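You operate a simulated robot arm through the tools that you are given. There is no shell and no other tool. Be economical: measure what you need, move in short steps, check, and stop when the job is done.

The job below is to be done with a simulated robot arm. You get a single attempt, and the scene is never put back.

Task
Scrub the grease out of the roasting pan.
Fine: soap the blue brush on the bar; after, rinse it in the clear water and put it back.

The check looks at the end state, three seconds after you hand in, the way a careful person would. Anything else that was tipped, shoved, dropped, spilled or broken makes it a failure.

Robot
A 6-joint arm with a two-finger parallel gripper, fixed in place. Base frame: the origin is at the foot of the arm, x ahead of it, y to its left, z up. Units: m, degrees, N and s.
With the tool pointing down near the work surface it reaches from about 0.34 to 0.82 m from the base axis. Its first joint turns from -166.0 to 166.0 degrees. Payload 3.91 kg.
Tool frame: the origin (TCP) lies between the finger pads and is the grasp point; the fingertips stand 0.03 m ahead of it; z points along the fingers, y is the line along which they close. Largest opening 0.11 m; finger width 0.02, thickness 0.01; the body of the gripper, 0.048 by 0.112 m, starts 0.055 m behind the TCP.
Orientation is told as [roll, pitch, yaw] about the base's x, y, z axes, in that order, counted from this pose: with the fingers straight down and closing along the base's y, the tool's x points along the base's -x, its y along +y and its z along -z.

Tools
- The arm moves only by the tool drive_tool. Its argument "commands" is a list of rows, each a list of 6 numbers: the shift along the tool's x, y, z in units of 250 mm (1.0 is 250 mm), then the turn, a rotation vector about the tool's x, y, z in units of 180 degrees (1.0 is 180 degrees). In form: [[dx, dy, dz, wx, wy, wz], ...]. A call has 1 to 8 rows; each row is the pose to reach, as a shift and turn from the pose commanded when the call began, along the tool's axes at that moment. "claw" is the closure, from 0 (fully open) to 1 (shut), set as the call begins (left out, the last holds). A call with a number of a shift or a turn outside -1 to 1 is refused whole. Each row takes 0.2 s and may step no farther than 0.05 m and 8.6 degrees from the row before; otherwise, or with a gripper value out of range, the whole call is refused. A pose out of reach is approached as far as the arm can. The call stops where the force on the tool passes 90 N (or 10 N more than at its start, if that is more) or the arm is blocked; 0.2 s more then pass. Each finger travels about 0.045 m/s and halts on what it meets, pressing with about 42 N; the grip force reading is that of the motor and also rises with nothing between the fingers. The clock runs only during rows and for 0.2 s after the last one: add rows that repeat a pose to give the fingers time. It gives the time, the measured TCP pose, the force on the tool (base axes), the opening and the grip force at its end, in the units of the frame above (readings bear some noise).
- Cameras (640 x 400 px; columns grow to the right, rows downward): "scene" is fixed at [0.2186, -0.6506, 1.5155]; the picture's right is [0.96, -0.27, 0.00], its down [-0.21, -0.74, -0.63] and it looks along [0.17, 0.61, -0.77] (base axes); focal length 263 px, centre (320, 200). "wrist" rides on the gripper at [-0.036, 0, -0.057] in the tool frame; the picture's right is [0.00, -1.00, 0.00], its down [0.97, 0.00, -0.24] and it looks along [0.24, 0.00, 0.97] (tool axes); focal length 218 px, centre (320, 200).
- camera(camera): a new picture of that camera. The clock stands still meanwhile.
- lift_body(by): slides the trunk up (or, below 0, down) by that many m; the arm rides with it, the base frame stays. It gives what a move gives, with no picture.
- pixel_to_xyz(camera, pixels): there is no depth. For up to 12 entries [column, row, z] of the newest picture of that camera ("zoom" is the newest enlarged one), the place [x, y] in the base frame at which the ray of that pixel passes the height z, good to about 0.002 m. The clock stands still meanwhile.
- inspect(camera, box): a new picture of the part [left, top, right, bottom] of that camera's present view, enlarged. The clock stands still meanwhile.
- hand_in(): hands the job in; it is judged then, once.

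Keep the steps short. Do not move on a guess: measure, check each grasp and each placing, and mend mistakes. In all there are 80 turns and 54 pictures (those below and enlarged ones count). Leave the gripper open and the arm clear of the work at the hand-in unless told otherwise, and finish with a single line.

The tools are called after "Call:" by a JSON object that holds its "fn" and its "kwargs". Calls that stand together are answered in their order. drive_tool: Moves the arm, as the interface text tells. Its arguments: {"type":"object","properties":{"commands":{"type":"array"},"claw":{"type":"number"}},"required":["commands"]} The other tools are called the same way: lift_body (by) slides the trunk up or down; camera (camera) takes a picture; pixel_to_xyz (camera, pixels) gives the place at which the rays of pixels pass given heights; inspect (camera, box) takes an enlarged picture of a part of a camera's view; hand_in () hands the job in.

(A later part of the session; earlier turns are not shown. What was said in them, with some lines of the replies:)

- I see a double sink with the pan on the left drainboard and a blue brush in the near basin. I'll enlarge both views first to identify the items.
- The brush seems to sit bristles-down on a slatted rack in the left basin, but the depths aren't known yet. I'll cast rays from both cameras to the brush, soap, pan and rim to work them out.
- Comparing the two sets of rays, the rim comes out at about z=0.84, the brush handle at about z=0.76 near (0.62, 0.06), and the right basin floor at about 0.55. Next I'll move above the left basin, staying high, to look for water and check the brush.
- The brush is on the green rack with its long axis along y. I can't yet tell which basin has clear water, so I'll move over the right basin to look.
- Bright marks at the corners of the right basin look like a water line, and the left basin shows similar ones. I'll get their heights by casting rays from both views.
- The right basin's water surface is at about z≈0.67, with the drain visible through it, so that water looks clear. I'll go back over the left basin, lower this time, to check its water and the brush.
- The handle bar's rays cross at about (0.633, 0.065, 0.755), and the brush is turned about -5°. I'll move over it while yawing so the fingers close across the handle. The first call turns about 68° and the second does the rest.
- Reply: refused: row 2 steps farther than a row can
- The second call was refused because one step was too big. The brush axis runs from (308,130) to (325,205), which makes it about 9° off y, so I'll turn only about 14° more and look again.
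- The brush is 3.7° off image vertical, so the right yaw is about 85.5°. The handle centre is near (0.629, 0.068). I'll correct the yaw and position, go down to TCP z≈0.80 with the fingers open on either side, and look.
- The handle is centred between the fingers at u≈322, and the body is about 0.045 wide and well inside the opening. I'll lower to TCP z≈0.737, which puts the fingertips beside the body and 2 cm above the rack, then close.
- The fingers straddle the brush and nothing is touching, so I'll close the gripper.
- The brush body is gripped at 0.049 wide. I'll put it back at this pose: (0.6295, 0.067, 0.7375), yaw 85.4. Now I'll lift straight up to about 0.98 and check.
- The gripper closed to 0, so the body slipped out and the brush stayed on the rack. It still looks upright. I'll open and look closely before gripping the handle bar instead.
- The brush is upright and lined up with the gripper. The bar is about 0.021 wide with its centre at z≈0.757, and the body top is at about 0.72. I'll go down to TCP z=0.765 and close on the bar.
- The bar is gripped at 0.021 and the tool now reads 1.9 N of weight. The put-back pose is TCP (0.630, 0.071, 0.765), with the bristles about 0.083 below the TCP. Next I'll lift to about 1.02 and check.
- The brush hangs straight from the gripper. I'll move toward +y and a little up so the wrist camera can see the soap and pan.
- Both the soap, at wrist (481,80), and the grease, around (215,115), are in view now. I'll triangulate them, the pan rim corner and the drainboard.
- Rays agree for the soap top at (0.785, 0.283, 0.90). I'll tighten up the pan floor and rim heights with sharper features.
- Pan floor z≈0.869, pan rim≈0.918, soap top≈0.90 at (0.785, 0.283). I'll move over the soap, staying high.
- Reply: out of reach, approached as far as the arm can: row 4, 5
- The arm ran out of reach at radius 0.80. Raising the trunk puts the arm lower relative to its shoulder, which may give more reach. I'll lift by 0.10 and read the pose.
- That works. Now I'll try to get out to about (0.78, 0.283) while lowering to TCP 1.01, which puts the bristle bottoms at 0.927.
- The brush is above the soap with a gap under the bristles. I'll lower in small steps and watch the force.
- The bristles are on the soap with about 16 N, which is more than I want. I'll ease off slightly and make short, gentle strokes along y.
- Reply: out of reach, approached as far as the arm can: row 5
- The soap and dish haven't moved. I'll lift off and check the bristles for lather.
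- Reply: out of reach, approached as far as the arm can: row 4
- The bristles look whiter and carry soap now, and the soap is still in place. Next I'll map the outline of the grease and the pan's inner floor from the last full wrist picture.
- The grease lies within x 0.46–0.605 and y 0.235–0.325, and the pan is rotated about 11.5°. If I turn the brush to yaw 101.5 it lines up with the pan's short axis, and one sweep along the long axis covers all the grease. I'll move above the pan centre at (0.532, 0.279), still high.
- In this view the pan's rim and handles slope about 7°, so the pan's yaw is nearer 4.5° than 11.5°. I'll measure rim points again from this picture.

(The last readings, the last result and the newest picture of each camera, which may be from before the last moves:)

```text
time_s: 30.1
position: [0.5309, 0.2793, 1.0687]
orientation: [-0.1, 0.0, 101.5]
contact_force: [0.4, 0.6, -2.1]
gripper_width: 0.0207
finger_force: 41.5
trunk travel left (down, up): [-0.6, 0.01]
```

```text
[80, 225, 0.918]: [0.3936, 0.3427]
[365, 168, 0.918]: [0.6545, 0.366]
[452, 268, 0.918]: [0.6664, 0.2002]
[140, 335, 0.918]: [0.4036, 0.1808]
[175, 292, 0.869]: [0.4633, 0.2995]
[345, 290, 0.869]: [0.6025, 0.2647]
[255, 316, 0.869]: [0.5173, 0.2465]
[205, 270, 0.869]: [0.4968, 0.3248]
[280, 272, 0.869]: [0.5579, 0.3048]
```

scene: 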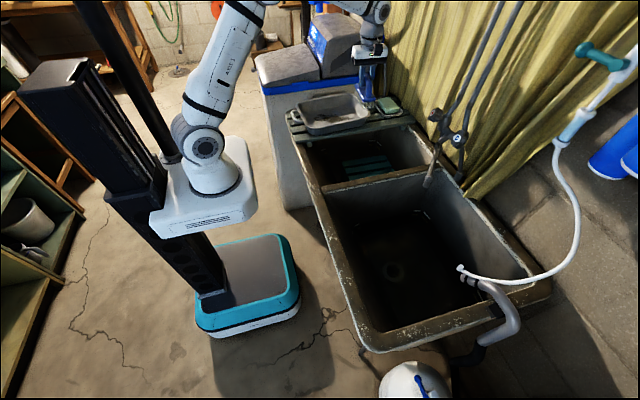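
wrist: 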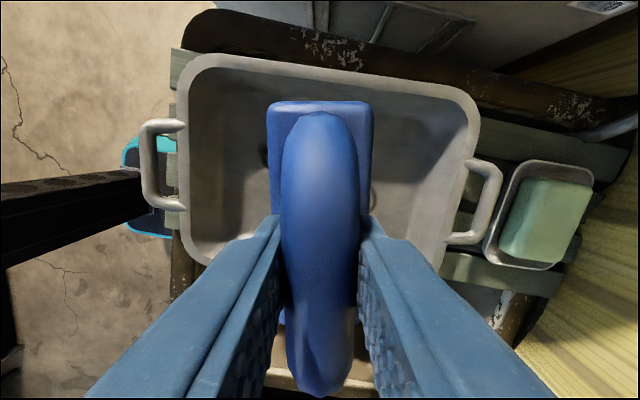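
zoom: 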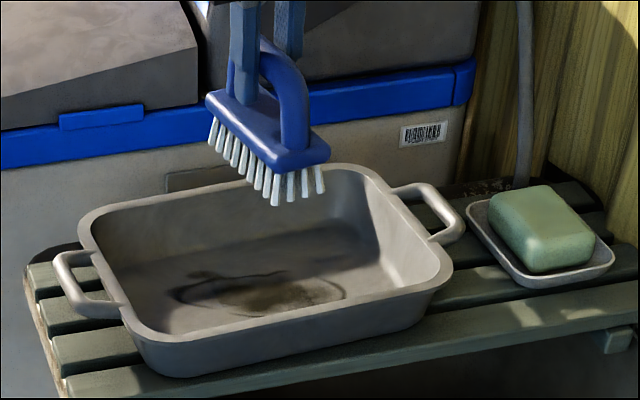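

All measurements now agree: pan centre (0.538, 0.2815), yaw about 4.4°, rim x 0.40–0.665 and y 0.19–0.375. I'll turn back 7° and lower to TCP 0.962, with the bristles about 1 cm above the floor.

Call:
{"fn": "drive_tool", "kwargs": {"commands": [[-0.005, -0.017, 0, 0, 0, 0.039], [-0.005, -0.017, 0.15, 0, 0, 0.039], [-0.005, -0.017, 0.3, 0, 0, 0.039], [-0.005, -0.017, 0.426, 0, 0, 0.039]]}}

Call:
{"fn": "inspect", "kwargs": {"camera": "scene", "box": [280, 60, 408, 140]}}

Call:
{"fn": "drive_tool", "kwargs": {"commands": [[0, 0, 0.016, 0, 0, 0], [0, 0, 0.028, 0, 0, 0]]}}

```text
time_s: 31.1
position: [0.5357, 0.2814, 0.9602]
orientation: [0.1, 0.1, 94.5]
contact_force: [-0.2, -0.2, -1.1]
gripper_width: 0.0205
finger_force: 42.0
trunk travel left (down, up): [-0.6, 0.01]
```

```text
5.00 times, centred on (344, 100) of scene
```

zoom: 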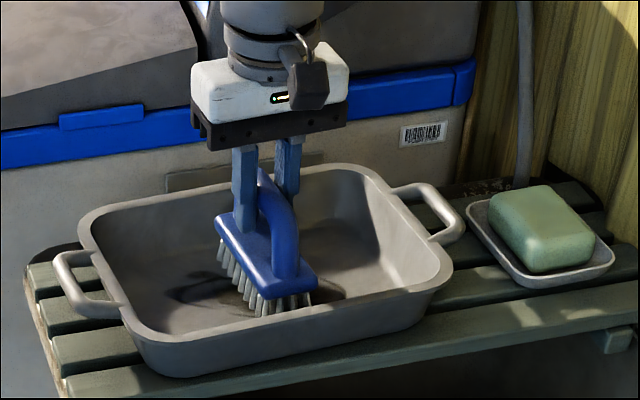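

```text
time_s: 31.7
position: [0.5347, 0.2833, 0.9539]
orientation: [0.0, -0.1, 94.4]
contact_force: [0.1, 0.1, -1.7]
gripper_width: 0.0209
finger_force: 42.0
trunk travel left (down, up): [-0.6, 0.01]
```

Still no contact at 0.954, so I'll keep lowering in small steps.

Call:
{"fn": "drive_tool", "kwargs": {"commands": [[0, 0, 0.008, 0, 0, 0], [0, 0, 0.014, 0, 0, 0]]}}

Call:
{"fn": "drive_tool", "kwargs": {"commands": [[0, 0, 0.004, 0, 0, 0], [0, 0, 0.008, 0, 0, 0]]}}

```text
time_s: 32.3
position: [0.5351, 0.2812, 0.9528]
orientation: [-0.1, -0.2, 94.5]
contact_force: [-0.3, -1.4, 17.1]
gripper_width: 0.0208
finger_force: 42.1
trunk travel left (down, up): [-0.6, 0.01]
```

```text
time_s: 32.9
position: [0.535, 0.2807, 0.9511]
orientation: [-0.4, -0.2, 94.4]
contact_force: [2.7, 0.9, 36.0]
gripper_width: 0.0211
finger_force: 41.5
trunk travel left (down, up): [-0.6, 0.01]
```

The bristles are on the floor but 36 N is too much. I'll ease to about 8–10 N, make one full slow sweep along the pan, then check that nothing slid.

Call:
{"fn": "drive_tool", "kwargs": {"commands": [[0, 0, -0.0125, 0, 0, 0], [0, -0.08, -0.0125, 0, 0, 0], [0, -0.16, -0.0125, 0, 0, 0], [0, -0.25, -0.0125, 0, 0, 0], [0, -0.16, -0.0125, 0, 0, 0], [0, -0.08, -0.0125, 0, 0, 0], [0, 0, -0.0125, 0, 0, 0]]}}

Call:
{"fn": "inspect", "kwargs": {"camera": "scene", "box": [280, 60, 408, 140]}}

```text
time_s: 34.5
position: [0.5344, 0.2801, 0.9514]
orientation: [0.1, -0.1, 94.4]
contact_force: [-2.0, 0.1, 8.7]
gripper_width: 0.0211
finger_force: 42.5
trunk travel left (down, up): [-0.6, 0.01]
```

```text
5.00 times, centred on (344, 100) of scene
```

zoom: 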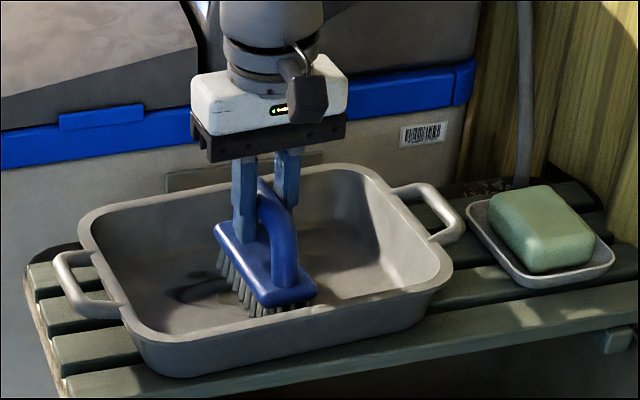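

The pan hasn't moved, and the grease on the right looks fainter. I'll do several more full strokes over both halves.

Call:
{"fn": "drive_tool", "kwargs": {"commands": [[0, 0.1, 0, 0, 0, 0], [0, 0.19, 0, 0, 0, 0], [0, 0.27, 0, 0, 0, 0], [0, 0.19, 0, 0, 0, 0], [0, 0.1, 0, 0, 0, 0], [0, 0, 0, 0, 0, 0]]}}

Call:
{"fn": "drive_tool", "kwargs": {"commands": [[0, 0.13, 0, 0, 0, 0], [0, 0.27, 0, 0, 0, 0], [0, 0.13, 0, 0, 0, 0], [0, 0, 0, 0, 0, 0], [0, -0.13, 0, 0, 0, 0], [0, -0.26, 0, 0, 0, 0], [0, -0.13, 0, 0, 0, 0], [0, 0, 0, 0, 0, 0]]}}

Call:
{"fn": "drive_tool", "kwargs": {"commands": [[0, 0.13, 0, 0, 0, 0], [0, 0.27, 0, 0, 0, 0], [0, 0.13, 0, 0, 0, 0], [0, 0, 0, 0, 0, 0], [0, -0.13, 0, 0, 0, 0], [0, -0.26, 0, 0, 0, 0], [0, -0.13, 0, 0, 0, 0], [0, 0, 0, 0, 0, 0]]}}

Call:
{"fn": "inspect", "kwargs": {"camera": "scene", "box": [280, 60, 408, 140]}}

```text
time_s: 35.9
position: [0.5356, 0.2824, 0.9514]
orientation: [0.0, 0.0, 94.3]
contact_force: [0.7, 0.8, 0.9]
gripper_width: 0.0211
finger_force: 42.3
trunk travel left (down, up): [-0.6, 0.01]
```

```text
time_s: 37.7
position: [0.5356, 0.2817, 0.9522]
orientation: [0.0, 0.1, 94.4]
contact_force: [-1.0, 0.8, -0.6]
gripper_width: 0.0208
finger_force: 41.4
trunk travel left (down, up): [-0.6, 0.01]
```

```text
time_s: 39.5
position: [0.5349, 0.2809, 0.9515]
orientation: [0.0, 0.0, 94.3]
contact_force: [-0.2, 0.1, -1.9]
gripper_width: 0.0207
finger_force: 42.6
trunk travel left (down, up): [-0.6, 0.01]
```

```text
5.00 times, centred on (344, 100) of scene
```

zoom: 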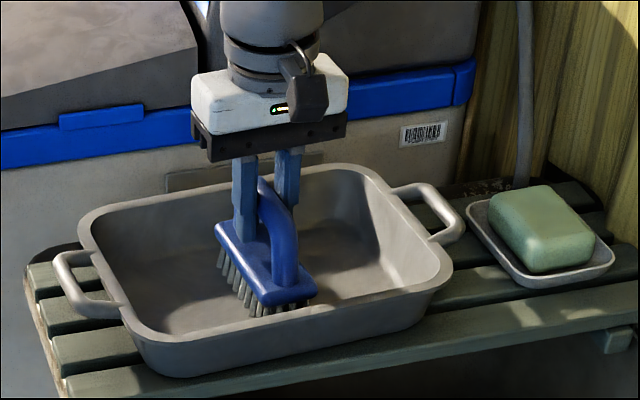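

The grease is nearly gone, but the contact force has dropped to about zero. I'll press down about 1.5 mm and make two more sweeps, offset slightly sideways, for full coverage.

Call:
{"fn": "drive_tool", "kwargs": {"commands": [[0, 0, 0.007, 0, 0, 0], [0.03, 0.13, 0.007, 0, 0, 0], [0.03, 0.27, 0.007, 0, 0, 0], [0.03, 0.13, 0.007, 0, 0, 0], [0.03, 0, 0.007, 0, 0, 0], [0.03, -0.13, 0.007, 0, 0, 0], [0.03, -0.26, 0.007, 0, 0, 0]]}}

Call:
{"fn": "drive_tool", "kwargs": {"commands": [[-0.06, 0, 0, 0, 0, 0], [-0.06, 0.13, 0, 0, 0, 0], [-0.06, 0.26, 0, 0, 0, 0], [-0.06, 0.39, 0, 0, 0, 0], [-0.06, 0.53, 0, 0, 0, 0], [-0.03, 0.39, 0, 0, 0, 0], [-0.03, 0.26, 0, 0, 0, 0]]}}

Call:
{"fn": "drive_tool", "kwargs": {"commands": [[0, 0, -0.08, 0, 0, 0], [0, 0, -0.24, 0, 0, 0], [0, 0, -0.4, 0, 0, 0], [0, 0, -0.5, 0, 0, 0]]}}

Call:
{"fn": "inspect", "kwargs": {"camera": "scene", "box": [280, 60, 408, 140]}}

```text
time_s: 41.1
position: [0.6016, 0.2787, 0.9505]
orientation: [-0.2, 0.0, 94.5]
contact_force: [-2.1, 0.1, 18.4]
gripper_width: 0.0211
finger_force: 42.4
trunk travel left (down, up): [-0.6, 0.01]
```

```text
time_s: 42.7
position: [0.535, 0.2825, 0.9517]
orientation: [-0.1, 0.0, 94.4]
contact_force: [-6.1, 1.0, 23.3]
gripper_width: 0.0212
finger_force: 42.2
trunk travel left (down, up): [-0.6, 0.01]
```

```text
time_s: 43.7
position: [0.536, 0.2812, 1.0748]
orientation: [0.1, 0.0, 94.3]
contact_force: [0.1, -0.5, -0.9]
gripper_width: 0.0212
finger_force: 42.0
trunk travel left (down, up): [-0.6, 0.01]
```

```text
5.00 times, centred on (344, 100) of scene
```

zoom: 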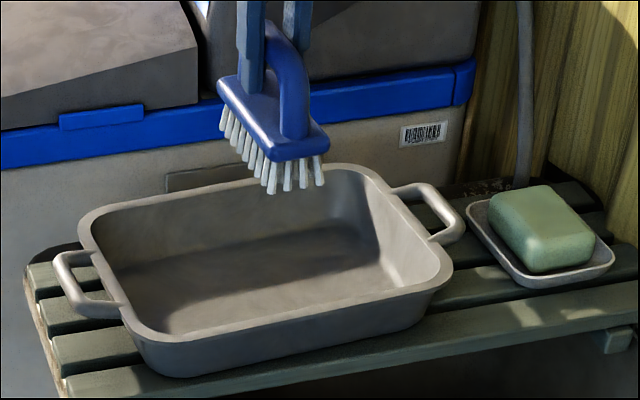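

The pan is clean and hasn't moved. Before rinsing I need to know for certain which basin has the clear water, so I'll look at both.

Call:
{"fn": "inspect", "kwargs": {"camera": "scene", "box": [340, 190, 500, 310]}}

Call:
{"fn": "inspect", "kwargs": {"camera": "scene", "box": [305, 130, 425, 190]}}

```text
3.33 times, centred on (420, 250) of scene
```

zoom: 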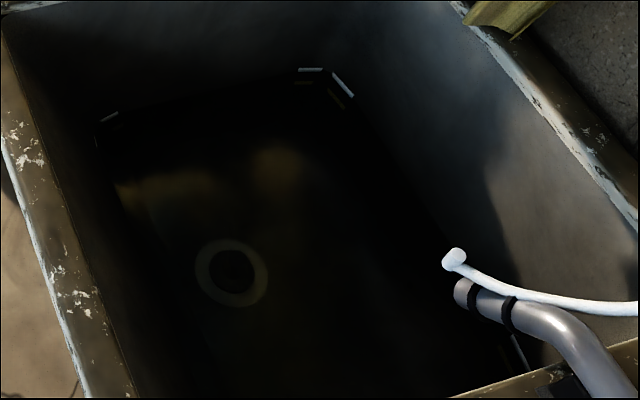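

```text
5.33 times, centred on (365, 160) of scene
```

zoom: 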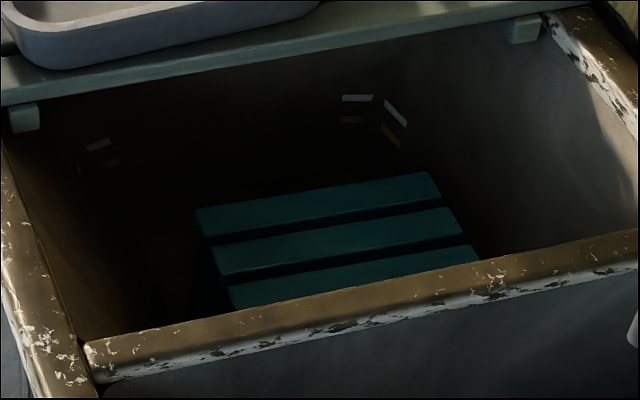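

Both basins carry wall marks, so I'll get the heights of the left basin's marks to see whether that basin holds water at a similar level.

Call:
{"fn": "pixel_to_xyz", "kwargs": {"camera": "scene", "pixels": [[323.2, 149.3, 0.6], [323.2, 149.3, 0.67], [323.2, 149.3, 0.75], [372, 140.7, 0.6], [372, 140.7, 0.67], [372, 140.7, 0.75], [371, 145, 0.67], [417.5, 211, 0.67], [416, 215, 0.67], [370, 228, 0.67]]}}

```text
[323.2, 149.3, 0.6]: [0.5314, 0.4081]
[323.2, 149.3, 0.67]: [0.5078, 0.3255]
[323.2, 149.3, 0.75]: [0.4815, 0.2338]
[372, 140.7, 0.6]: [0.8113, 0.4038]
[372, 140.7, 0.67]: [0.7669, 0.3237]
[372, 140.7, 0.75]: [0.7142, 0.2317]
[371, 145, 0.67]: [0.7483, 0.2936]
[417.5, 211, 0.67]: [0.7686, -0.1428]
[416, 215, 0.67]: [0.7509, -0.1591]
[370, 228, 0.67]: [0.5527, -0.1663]
```

Both sets of marks are at z≈0.67, the rim of a surface. The right basin is open and its drain shows through that surface, so I'll rinse there and use the change in the bristles to confirm. I'll carry the brush high across the divider to about (0.60, -0.28), clear of the spout.

Call:
{"fn": "drive_tool", "kwargs": {"commands": [[0.188, -0.007, 0, 0, 0, 0], [0.376, -0.014, 0, 0, 0, 0], [0.564, -0.021, 0, 0, 0, 0], [0.752, -0.029, 0, 0, 0, 0]]}}

Call:
{"fn": "drive_tool", "kwargs": {"commands": [[0.188, -0.007, 0, 0, 0, 0], [0.376, -0.014, 0, 0, 0, 0], [0.564, -0.021, 0, 0, 0, 0], [0.752, -0.029, 0, 0, 0, 0]]}}

Call:
{"fn": "drive_tool", "kwargs": {"commands": [[0.188, -0.007, 0, 0, 0, 0], [0.376, -0.014, 0, 0, 0, 0], [0.564, -0.021, 0, 0, 0, 0], [0.752, -0.029, 0, 0, 0, 0]]}}

Call:
{"fn": "camera", "kwargs": {"camera": "scene"}}

```text
time_s: 44.7
position: [0.5566, 0.0942, 1.0739]
orientation: [0.1, 0.0, 94.4]
contact_force: [-1.0, -1.2, -0.9]
gripper_width: 0.0207
finger_force: 42.2
trunk travel left (down, up): [-0.6, 0.01]
```

```text
time_s: 45.7
position: [0.5782, -0.0943, 1.074]
orientation: [0.0, 0.0, 94.4]
contact_force: [0.2, -0.7, -1.1]
gripper_width: 0.0211
finger_force: 41.9
trunk travel left (down, up): [-0.6, 0.01]
```

```text
time_s: 46.7
position: [0.6019, -0.2819, 1.0741]
orientation: [0.0, -0.1, 94.3]
contact_force: [0.3, -0.6, -2.0]
gripper_width: 0.021
finger_force: 42.3
trunk travel left (down, up): [-0.6, 0.01]
```

```text
9 pictures are left
```

scene: 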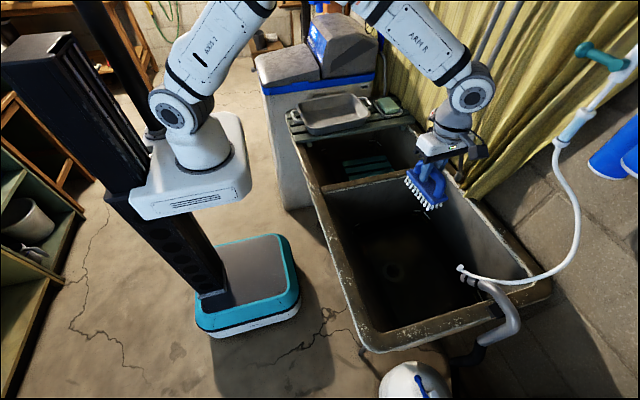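

The brush is over the open right basin and clear of the spout. I'll lower it in two stages toward the water, stopping with the bristle bottoms at about z=0.70 to look.

Call:
{"fn": "drive_tool", "kwargs": {"commands": [[0, 0, 0.18, 0, 0, 0], [0, 0, 0.36, 0, 0, 0], [0, 0, 0.54, 0, 0, 0], [0, 0, 0.72, 0, 0, 0]]}}

Call:
{"fn": "drive_tool", "kwargs": {"commands": [[0, 0, 0.15, 0, 0, 0], [0, 0, 0.3, 0, 0, 0], [0, 0, 0.436, 0, 0, 0]]}}

Call:
{"fn": "inspect", "kwargs": {"camera": "scene", "box": [340, 160, 500, 260]}}

```text
time_s: 47.7
position: [0.6008, -0.2798, 0.8942]
orientation: [0.0, 0.0, 94.4]
contact_force: [0.8, 0.0, -1.5]
gripper_width: 0.0207
finger_force: 41.5
trunk travel left (down, up): [-0.6, 0.01]
```

```text
time_s: 48.5
position: [0.6, -0.2796, 0.7849]
orientation: [-0.1, 0.0, 94.4]
contact_force: [-0.1, -0.4, -0.9]
gripper_width: 0.0208
finger_force: 42.3
trunk travel left (down, up): [-0.6, 0.01]
```

```text
4.00 times, centred on (420, 210) of scene
```

zoom: 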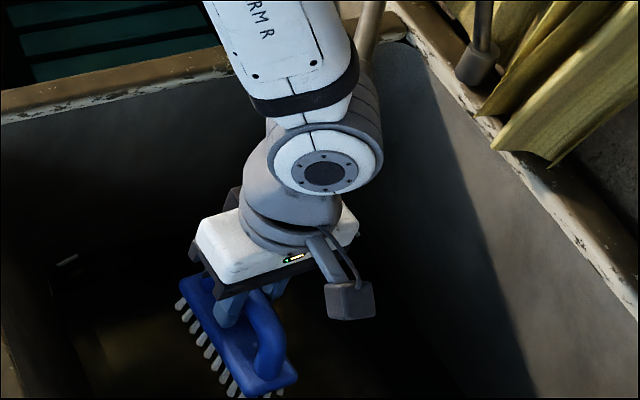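

It's clear so far. I'll lower another 8 cm so the bristles are well under the surface, which leaves about 7 cm to the floor, then look.

Call:
{"fn": "drive_tool", "kwargs": {"commands": [[0, 0, 0.1, 0, 0, 0], [0, 0, 0.2, 0, 0, 0], [0, 0, 0.32, 0, 0, 0], [0, 0, 0.32, 0, 0, 0]]}}

Call:
{"fn": "inspect", "kwargs": {"camera": "scene", "box": [340, 180, 484, 270]}}

```text
time_s: 49.5
position: [0.5995, -0.2803, 0.7052]
orientation: [0.0, 0.0, 94.4]
contact_force: [0.1, 0.0, -1.3]
gripper_width: 0.0208
finger_force: 42.1
trunk travel left (down, up): [-0.6, 0.01]
```

```text
4.44 times, centred on (412, 225) of scene
```

zoom: 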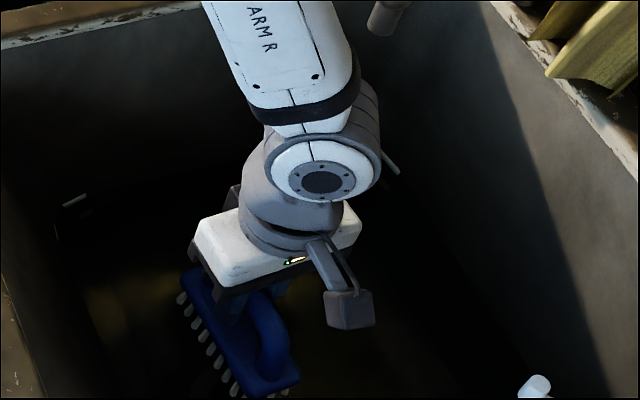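

The brush looks darker, as if underwater, and the bristles still show, so the water is clear. I'll go 1.5 cm deeper, swish back and forth, and lift straight out.

Call:
{"fn": "drive_tool", "kwargs": {"commands": [[0, 0, 0.06, 0, 0, 0], [0.1, 0, 0.06, 0, 0, 0], [0, 0, 0.06, 0, 0, 0], [-0.1, 0, 0.06, 0, 0, 0], [0, 0, 0.06, 0, 0, 0], [0, 0.1, 0.06, 0, 0, 0], [0, -0.1, 0.06, 0, 0, 0], [0, 0, 0.06, 0, 0, 0]]}}

Call:
{"fn": "drive_tool", "kwargs": {"commands": [[0.12, 0, 0, 0, 0, 0], [0, 0, 0, 0, 0, 0], [-0.12, 0, 0, 0, 0, 0], [0, 0, 0, 0, 0, 0], [0.12, 0, 0, 0, 0, 0], [0, 0, 0, 0, 0, 0], [-0.12, 0, 0, 0, 0, 0], [0, 0, 0, 0, 0, 0]]}}

Call:
{"fn": "drive_tool", "kwargs": {"commands": [[0, 0, -0.12, 0, 0, 0], [0, 0, -0.24, 0, 0, 0], [0, 0, -0.4, 0, 0, 0], [0, 0, -0.58, 0, 0, 0], [0, 0, -0.76, 0, 0, 0], [0, 0, -0.94, 0, 0, 0]]}}

Call:
{"fn": "drive_tool", "kwargs": {"commands": [[0, 0, -0.15, 0, 0, 0], [0, 0, -0.3, 0, 0, 0], [0, 0, -0.4, 0, 0, 0], [0, 0, -0.4, 0, 0, 0]]}}

Call:
{"fn": "inspect", "kwargs": {"camera": "scene", "box": [370, 150, 482, 220]}}

```text
time_s: 51.3
position: [0.5993, -0.2799, 0.69]
orientation: [0.0, 0.1, 94.4]
contact_force: [-0.8, 0.4, -1.7]
gripper_width: 0.0208
finger_force: 42.3
trunk travel left (down, up): [-0.6, 0.01]
```

```text
time_s: 53.1
position: [0.5995, -0.281, 0.6908]
orientation: [0.0, 0.0, 94.4]
contact_force: [0.1, 0.8, -1.7]
gripper_width: 0.0212
finger_force: 41.8
trunk travel left (down, up): [-0.6, 0.01]
```

```text
time_s: 54.5
position: [0.5993, -0.2788, 0.9261]
orientation: [0.1, 0.0, 94.4]
contact_force: [0.1, 0.3, -1.5]
gripper_width: 0.0207
finger_force: 42.0
trunk travel left (down, up): [-0.6, 0.01]
```

```text
time_s: 55.5
position: [0.6002, -0.2809, 1.0263]
orientation: [0.0, 0.0, 94.3]
contact_force: [-0.2, 0.3, -1.9]
gripper_width: 0.0208
finger_force: 41.3
trunk travel left (down, up): [-0.6, 0.01]
```

```text
5.71 times, centred on (426, 185) of scene
```

zoom: 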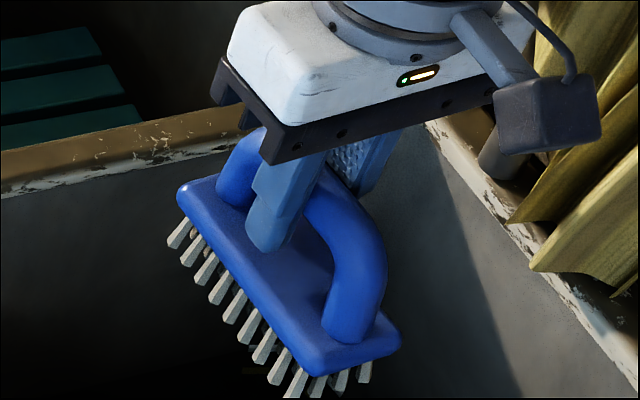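

After the rinse the bristles are back to their plain cream colour. Now I'll carry the brush back above its spot on the rack at (0.630, 0.071), turning to yaw 85.4 on the way.

Call:
{"fn": "drive_tool", "kwargs": {"commands": [[-0.174, -0.028, 0, 0, 0, 0], [-0.348, -0.056, 0, 0, 0, 0], [-0.522, -0.084, 0, 0, 0, 0], [-0.6975, -0.1125, 0, 0, 0, 0]]}}

Call:
{"fn": "drive_tool", "kwargs": {"commands": [[-0.174, -0.028, 0, 0, 0, 0.012], [-0.348, -0.056, 0, 0, 0, 0.024], [-0.522, -0.084, 0, 0, 0, 0.037], [-0.6975, -0.1125, 0, 0, 0, 0.0495], [-0.6975, -0.1125, 0, 0, 0, 0.0495]]}}

```text
time_s: 56.5
position: [0.6147, -0.1018, 1.0264]
orientation: [0.0, 0.0, 94.4]
contact_force: [1.0, 0.5, -0.6]
gripper_width: 0.021
finger_force: 42.4
trunk travel left (down, up): [-0.6, 0.01]
```

```text
time_s: 57.7
position: [0.6311, 0.0732, 1.0238]
orientation: [0.0, 0.0, 85.3]
contact_force: [0.4, -0.3, -1.6]
gripper_width: 0.0209
finger_force: 41.9
trunk travel left (down, up): [-0.6, 0.01]
```

It's over the spot. I'll lower to TCP 0.79, with the bristles about 2.5 cm above the rack, and look.

Call:
{"fn": "drive_tool", "kwargs": {"commands": [[0.004, 0, 0.18, 0, 0, 0], [0.004, 0, 0.36, 0, 0, 0], [0.004, 0, 0.54, 0, 0, 0], [0.004, 0, 0.72, 0, 0, 0], [0.004, 0, 0.9, 0, 0, 0], [0.004, 0, 0.935, 0, 0, 0]]}}

Call:
{"fn": "inspect", "kwargs": {"camera": "wrist", "box": [160, 50, 480, 250]}}

```text
time_s: 59.1
position: [0.6284, 0.07, 0.7915]
orientation: [-0.1, 0.1, 85.5]
contact_force: [0.2, -0.4, -2.3]
gripper_width: 0.021
finger_force: 41.8
trunk travel left (down, up): [-0.6, 0.01]
```

```text
2.00 times, centred on (320, 150) of wrist
```

zoom: 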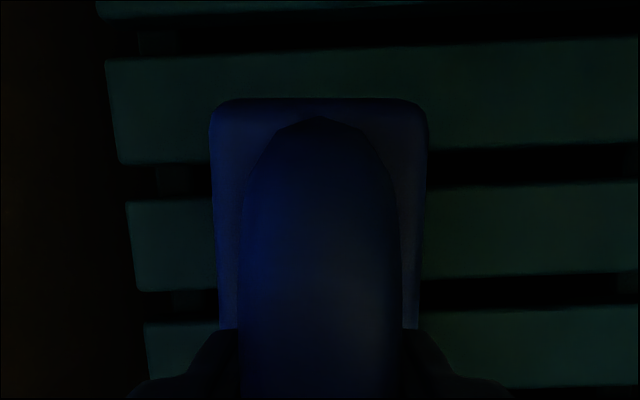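

The brush is over the rack where it started. I'll lower gently until it touches.

Call:
{"fn": "drive_tool", "kwargs": {"commands": [[0, 0, 0.05, 0, 0, 0], [0, 0, 0.1, 0, 0, 0]]}}

Call:
{"fn": "drive_tool", "kwargs": {"commands": [[0, 0, 0.008, 0, 0, 0], [0, 0, 0.008, 0, 0, 0]]}}

```text
time_s: 59.7
position: [0.6294, 0.0721, 0.7662]
orientation: [0.0, -0.1, 85.5]
contact_force: [0.9, 0.4, -2.2]
gripper_width: 0.021
finger_force: 42.1
trunk travel left (down, up): [-0.6, 0.01]
```

```text
time_s: 60.3
position: [0.6294, 0.0709, 0.7639]
orientation: [0.0, 0.0, 85.6]
contact_force: [-0.3, 0.1, -1.0]
gripper_width: 0.0209
finger_force: 42.2
trunk travel left (down, up): [-0.6, 0.01]
```

Call:
{"fn": "drive_tool", "kwargs": {"commands": [[0, 0, 0.006, 0, 0, 0], [0, 0, 0.006, 0, 0, 0]]}}

```text
time_s: 60.9
position: [0.63, 0.0716, 0.7625]
orientation: [0.0, 0.0, 85.5]
contact_force: [-0.5, -0.1, 0.8]
gripper_width: 0.0211
finger_force: 42.1
trunk travel left (down, up): [-0.6, 0.01]
```

The force has gone from -1.7 to +0.8 N, so the brush is resting on the rack. I'll open the gripper, wait, then rise straight up.

Call:
{"fn": "drive_tool", "kwargs": {"commands": [[0, 0, 0, 0, 0, 0], [0, 0, 0, 0, 0, 0], [0, 0, 0, 0, 0, 0], [0, 0, 0, 0, 0, 0], [0, 0, 0, 0, 0, 0], [0, 0, 0, 0, 0, 0]], "claw": 0}}

Call:
{"fn": "drive_tool", "kwargs": {"commands": [[0, 0, -0.1, 0, 0, 0], [0, 0, -0.26, 0, 0, 0], [0, 0, -0.44, 0, 0, 0], [0, 0, -0.62, 0, 0, 0], [0, 0, -0.8, 0, 0, 0], [0, 0, -0.98, 0, 0, 0]]}}

Call:
{"fn": "camera", "kwargs": {"camera": "wrist"}}

```text
time_s: 62.3
position: [0.6282, 0.072, 0.7629]
orientation: [-0.1, -0.1, 85.4]
contact_force: [-0.2, 0.0, -0.5]
gripper_width: 0.1101
finger_force: 0.2
trunk travel left (down, up): [-0.6, 0.01]
```

```text
time_s: 63.7
position: [0.6298, 0.0724, 1.0078]
orientation: [0.1, 0.0, 85.5]
contact_force: [-0.4, 0.1, 0.2]
gripper_width: 0.1099
finger_force: 0.1
trunk travel left (down, up): [-0.6, 0.01]
```

```text
4 pictures are left
```

wrist: 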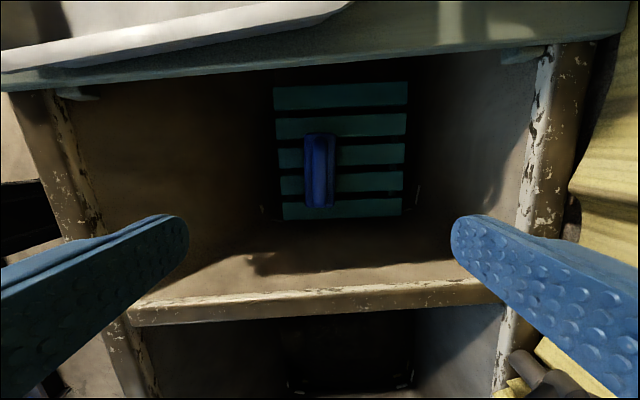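

The brush is upright on the rack where it started. I'll pull the arm back and up, clear of the sink, and take a last scene look.

Call:
{"fn": "drive_tool", "kwargs": {"commands": [[0, 0, -0.16, 0, 0, 0], [0, 0, -0.32, 0, 0, 0], [0, 0.17, -0.36, 0, 0, 0], [0, 0.34, -0.4, 0, 0, 0], [0, 0.51, -0.44, 0, 0, 0], [0, 0.68, -0.48, 0, 0, 0], [0, 0.8, -0.48, 0, 0, 0]]}}

Call:
{"fn": "inspect", "kwargs": {"camera": "scene", "box": [270, 70, 446, 180]}}

```text
time_s: 65.3
position: [0.4296, 0.0871, 1.1284]
orientation: [0.0, 0.0, 85.5]
contact_force: [0.7, -0.6, 0.3]
gripper_width: 0.1101
finger_force: 0.0
trunk travel left (down, up): [-0.6, 0.01]
```

```text
3.64 times, centred on (358, 125) of scene
```

zoom: 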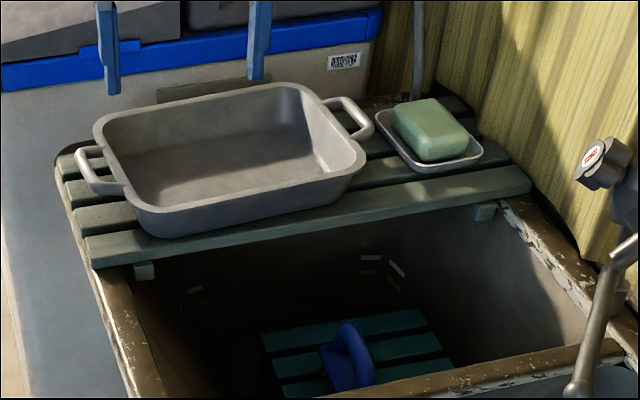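

The pan is clean, the soap and pan are where they were, the brush is back on the rack, and the gripper is open and clear. I'm handing in.

Call:
{"fn": "hand_in", "kwargs": {}}

```text
The job is handed in.
```

The roasting pan is scrubbed clean, and the brush was soaped on the bar, rinsed in the right-hand basin (the one I judged to hold the clear water) and put back on its rack; nothing else was visibly disturbed.
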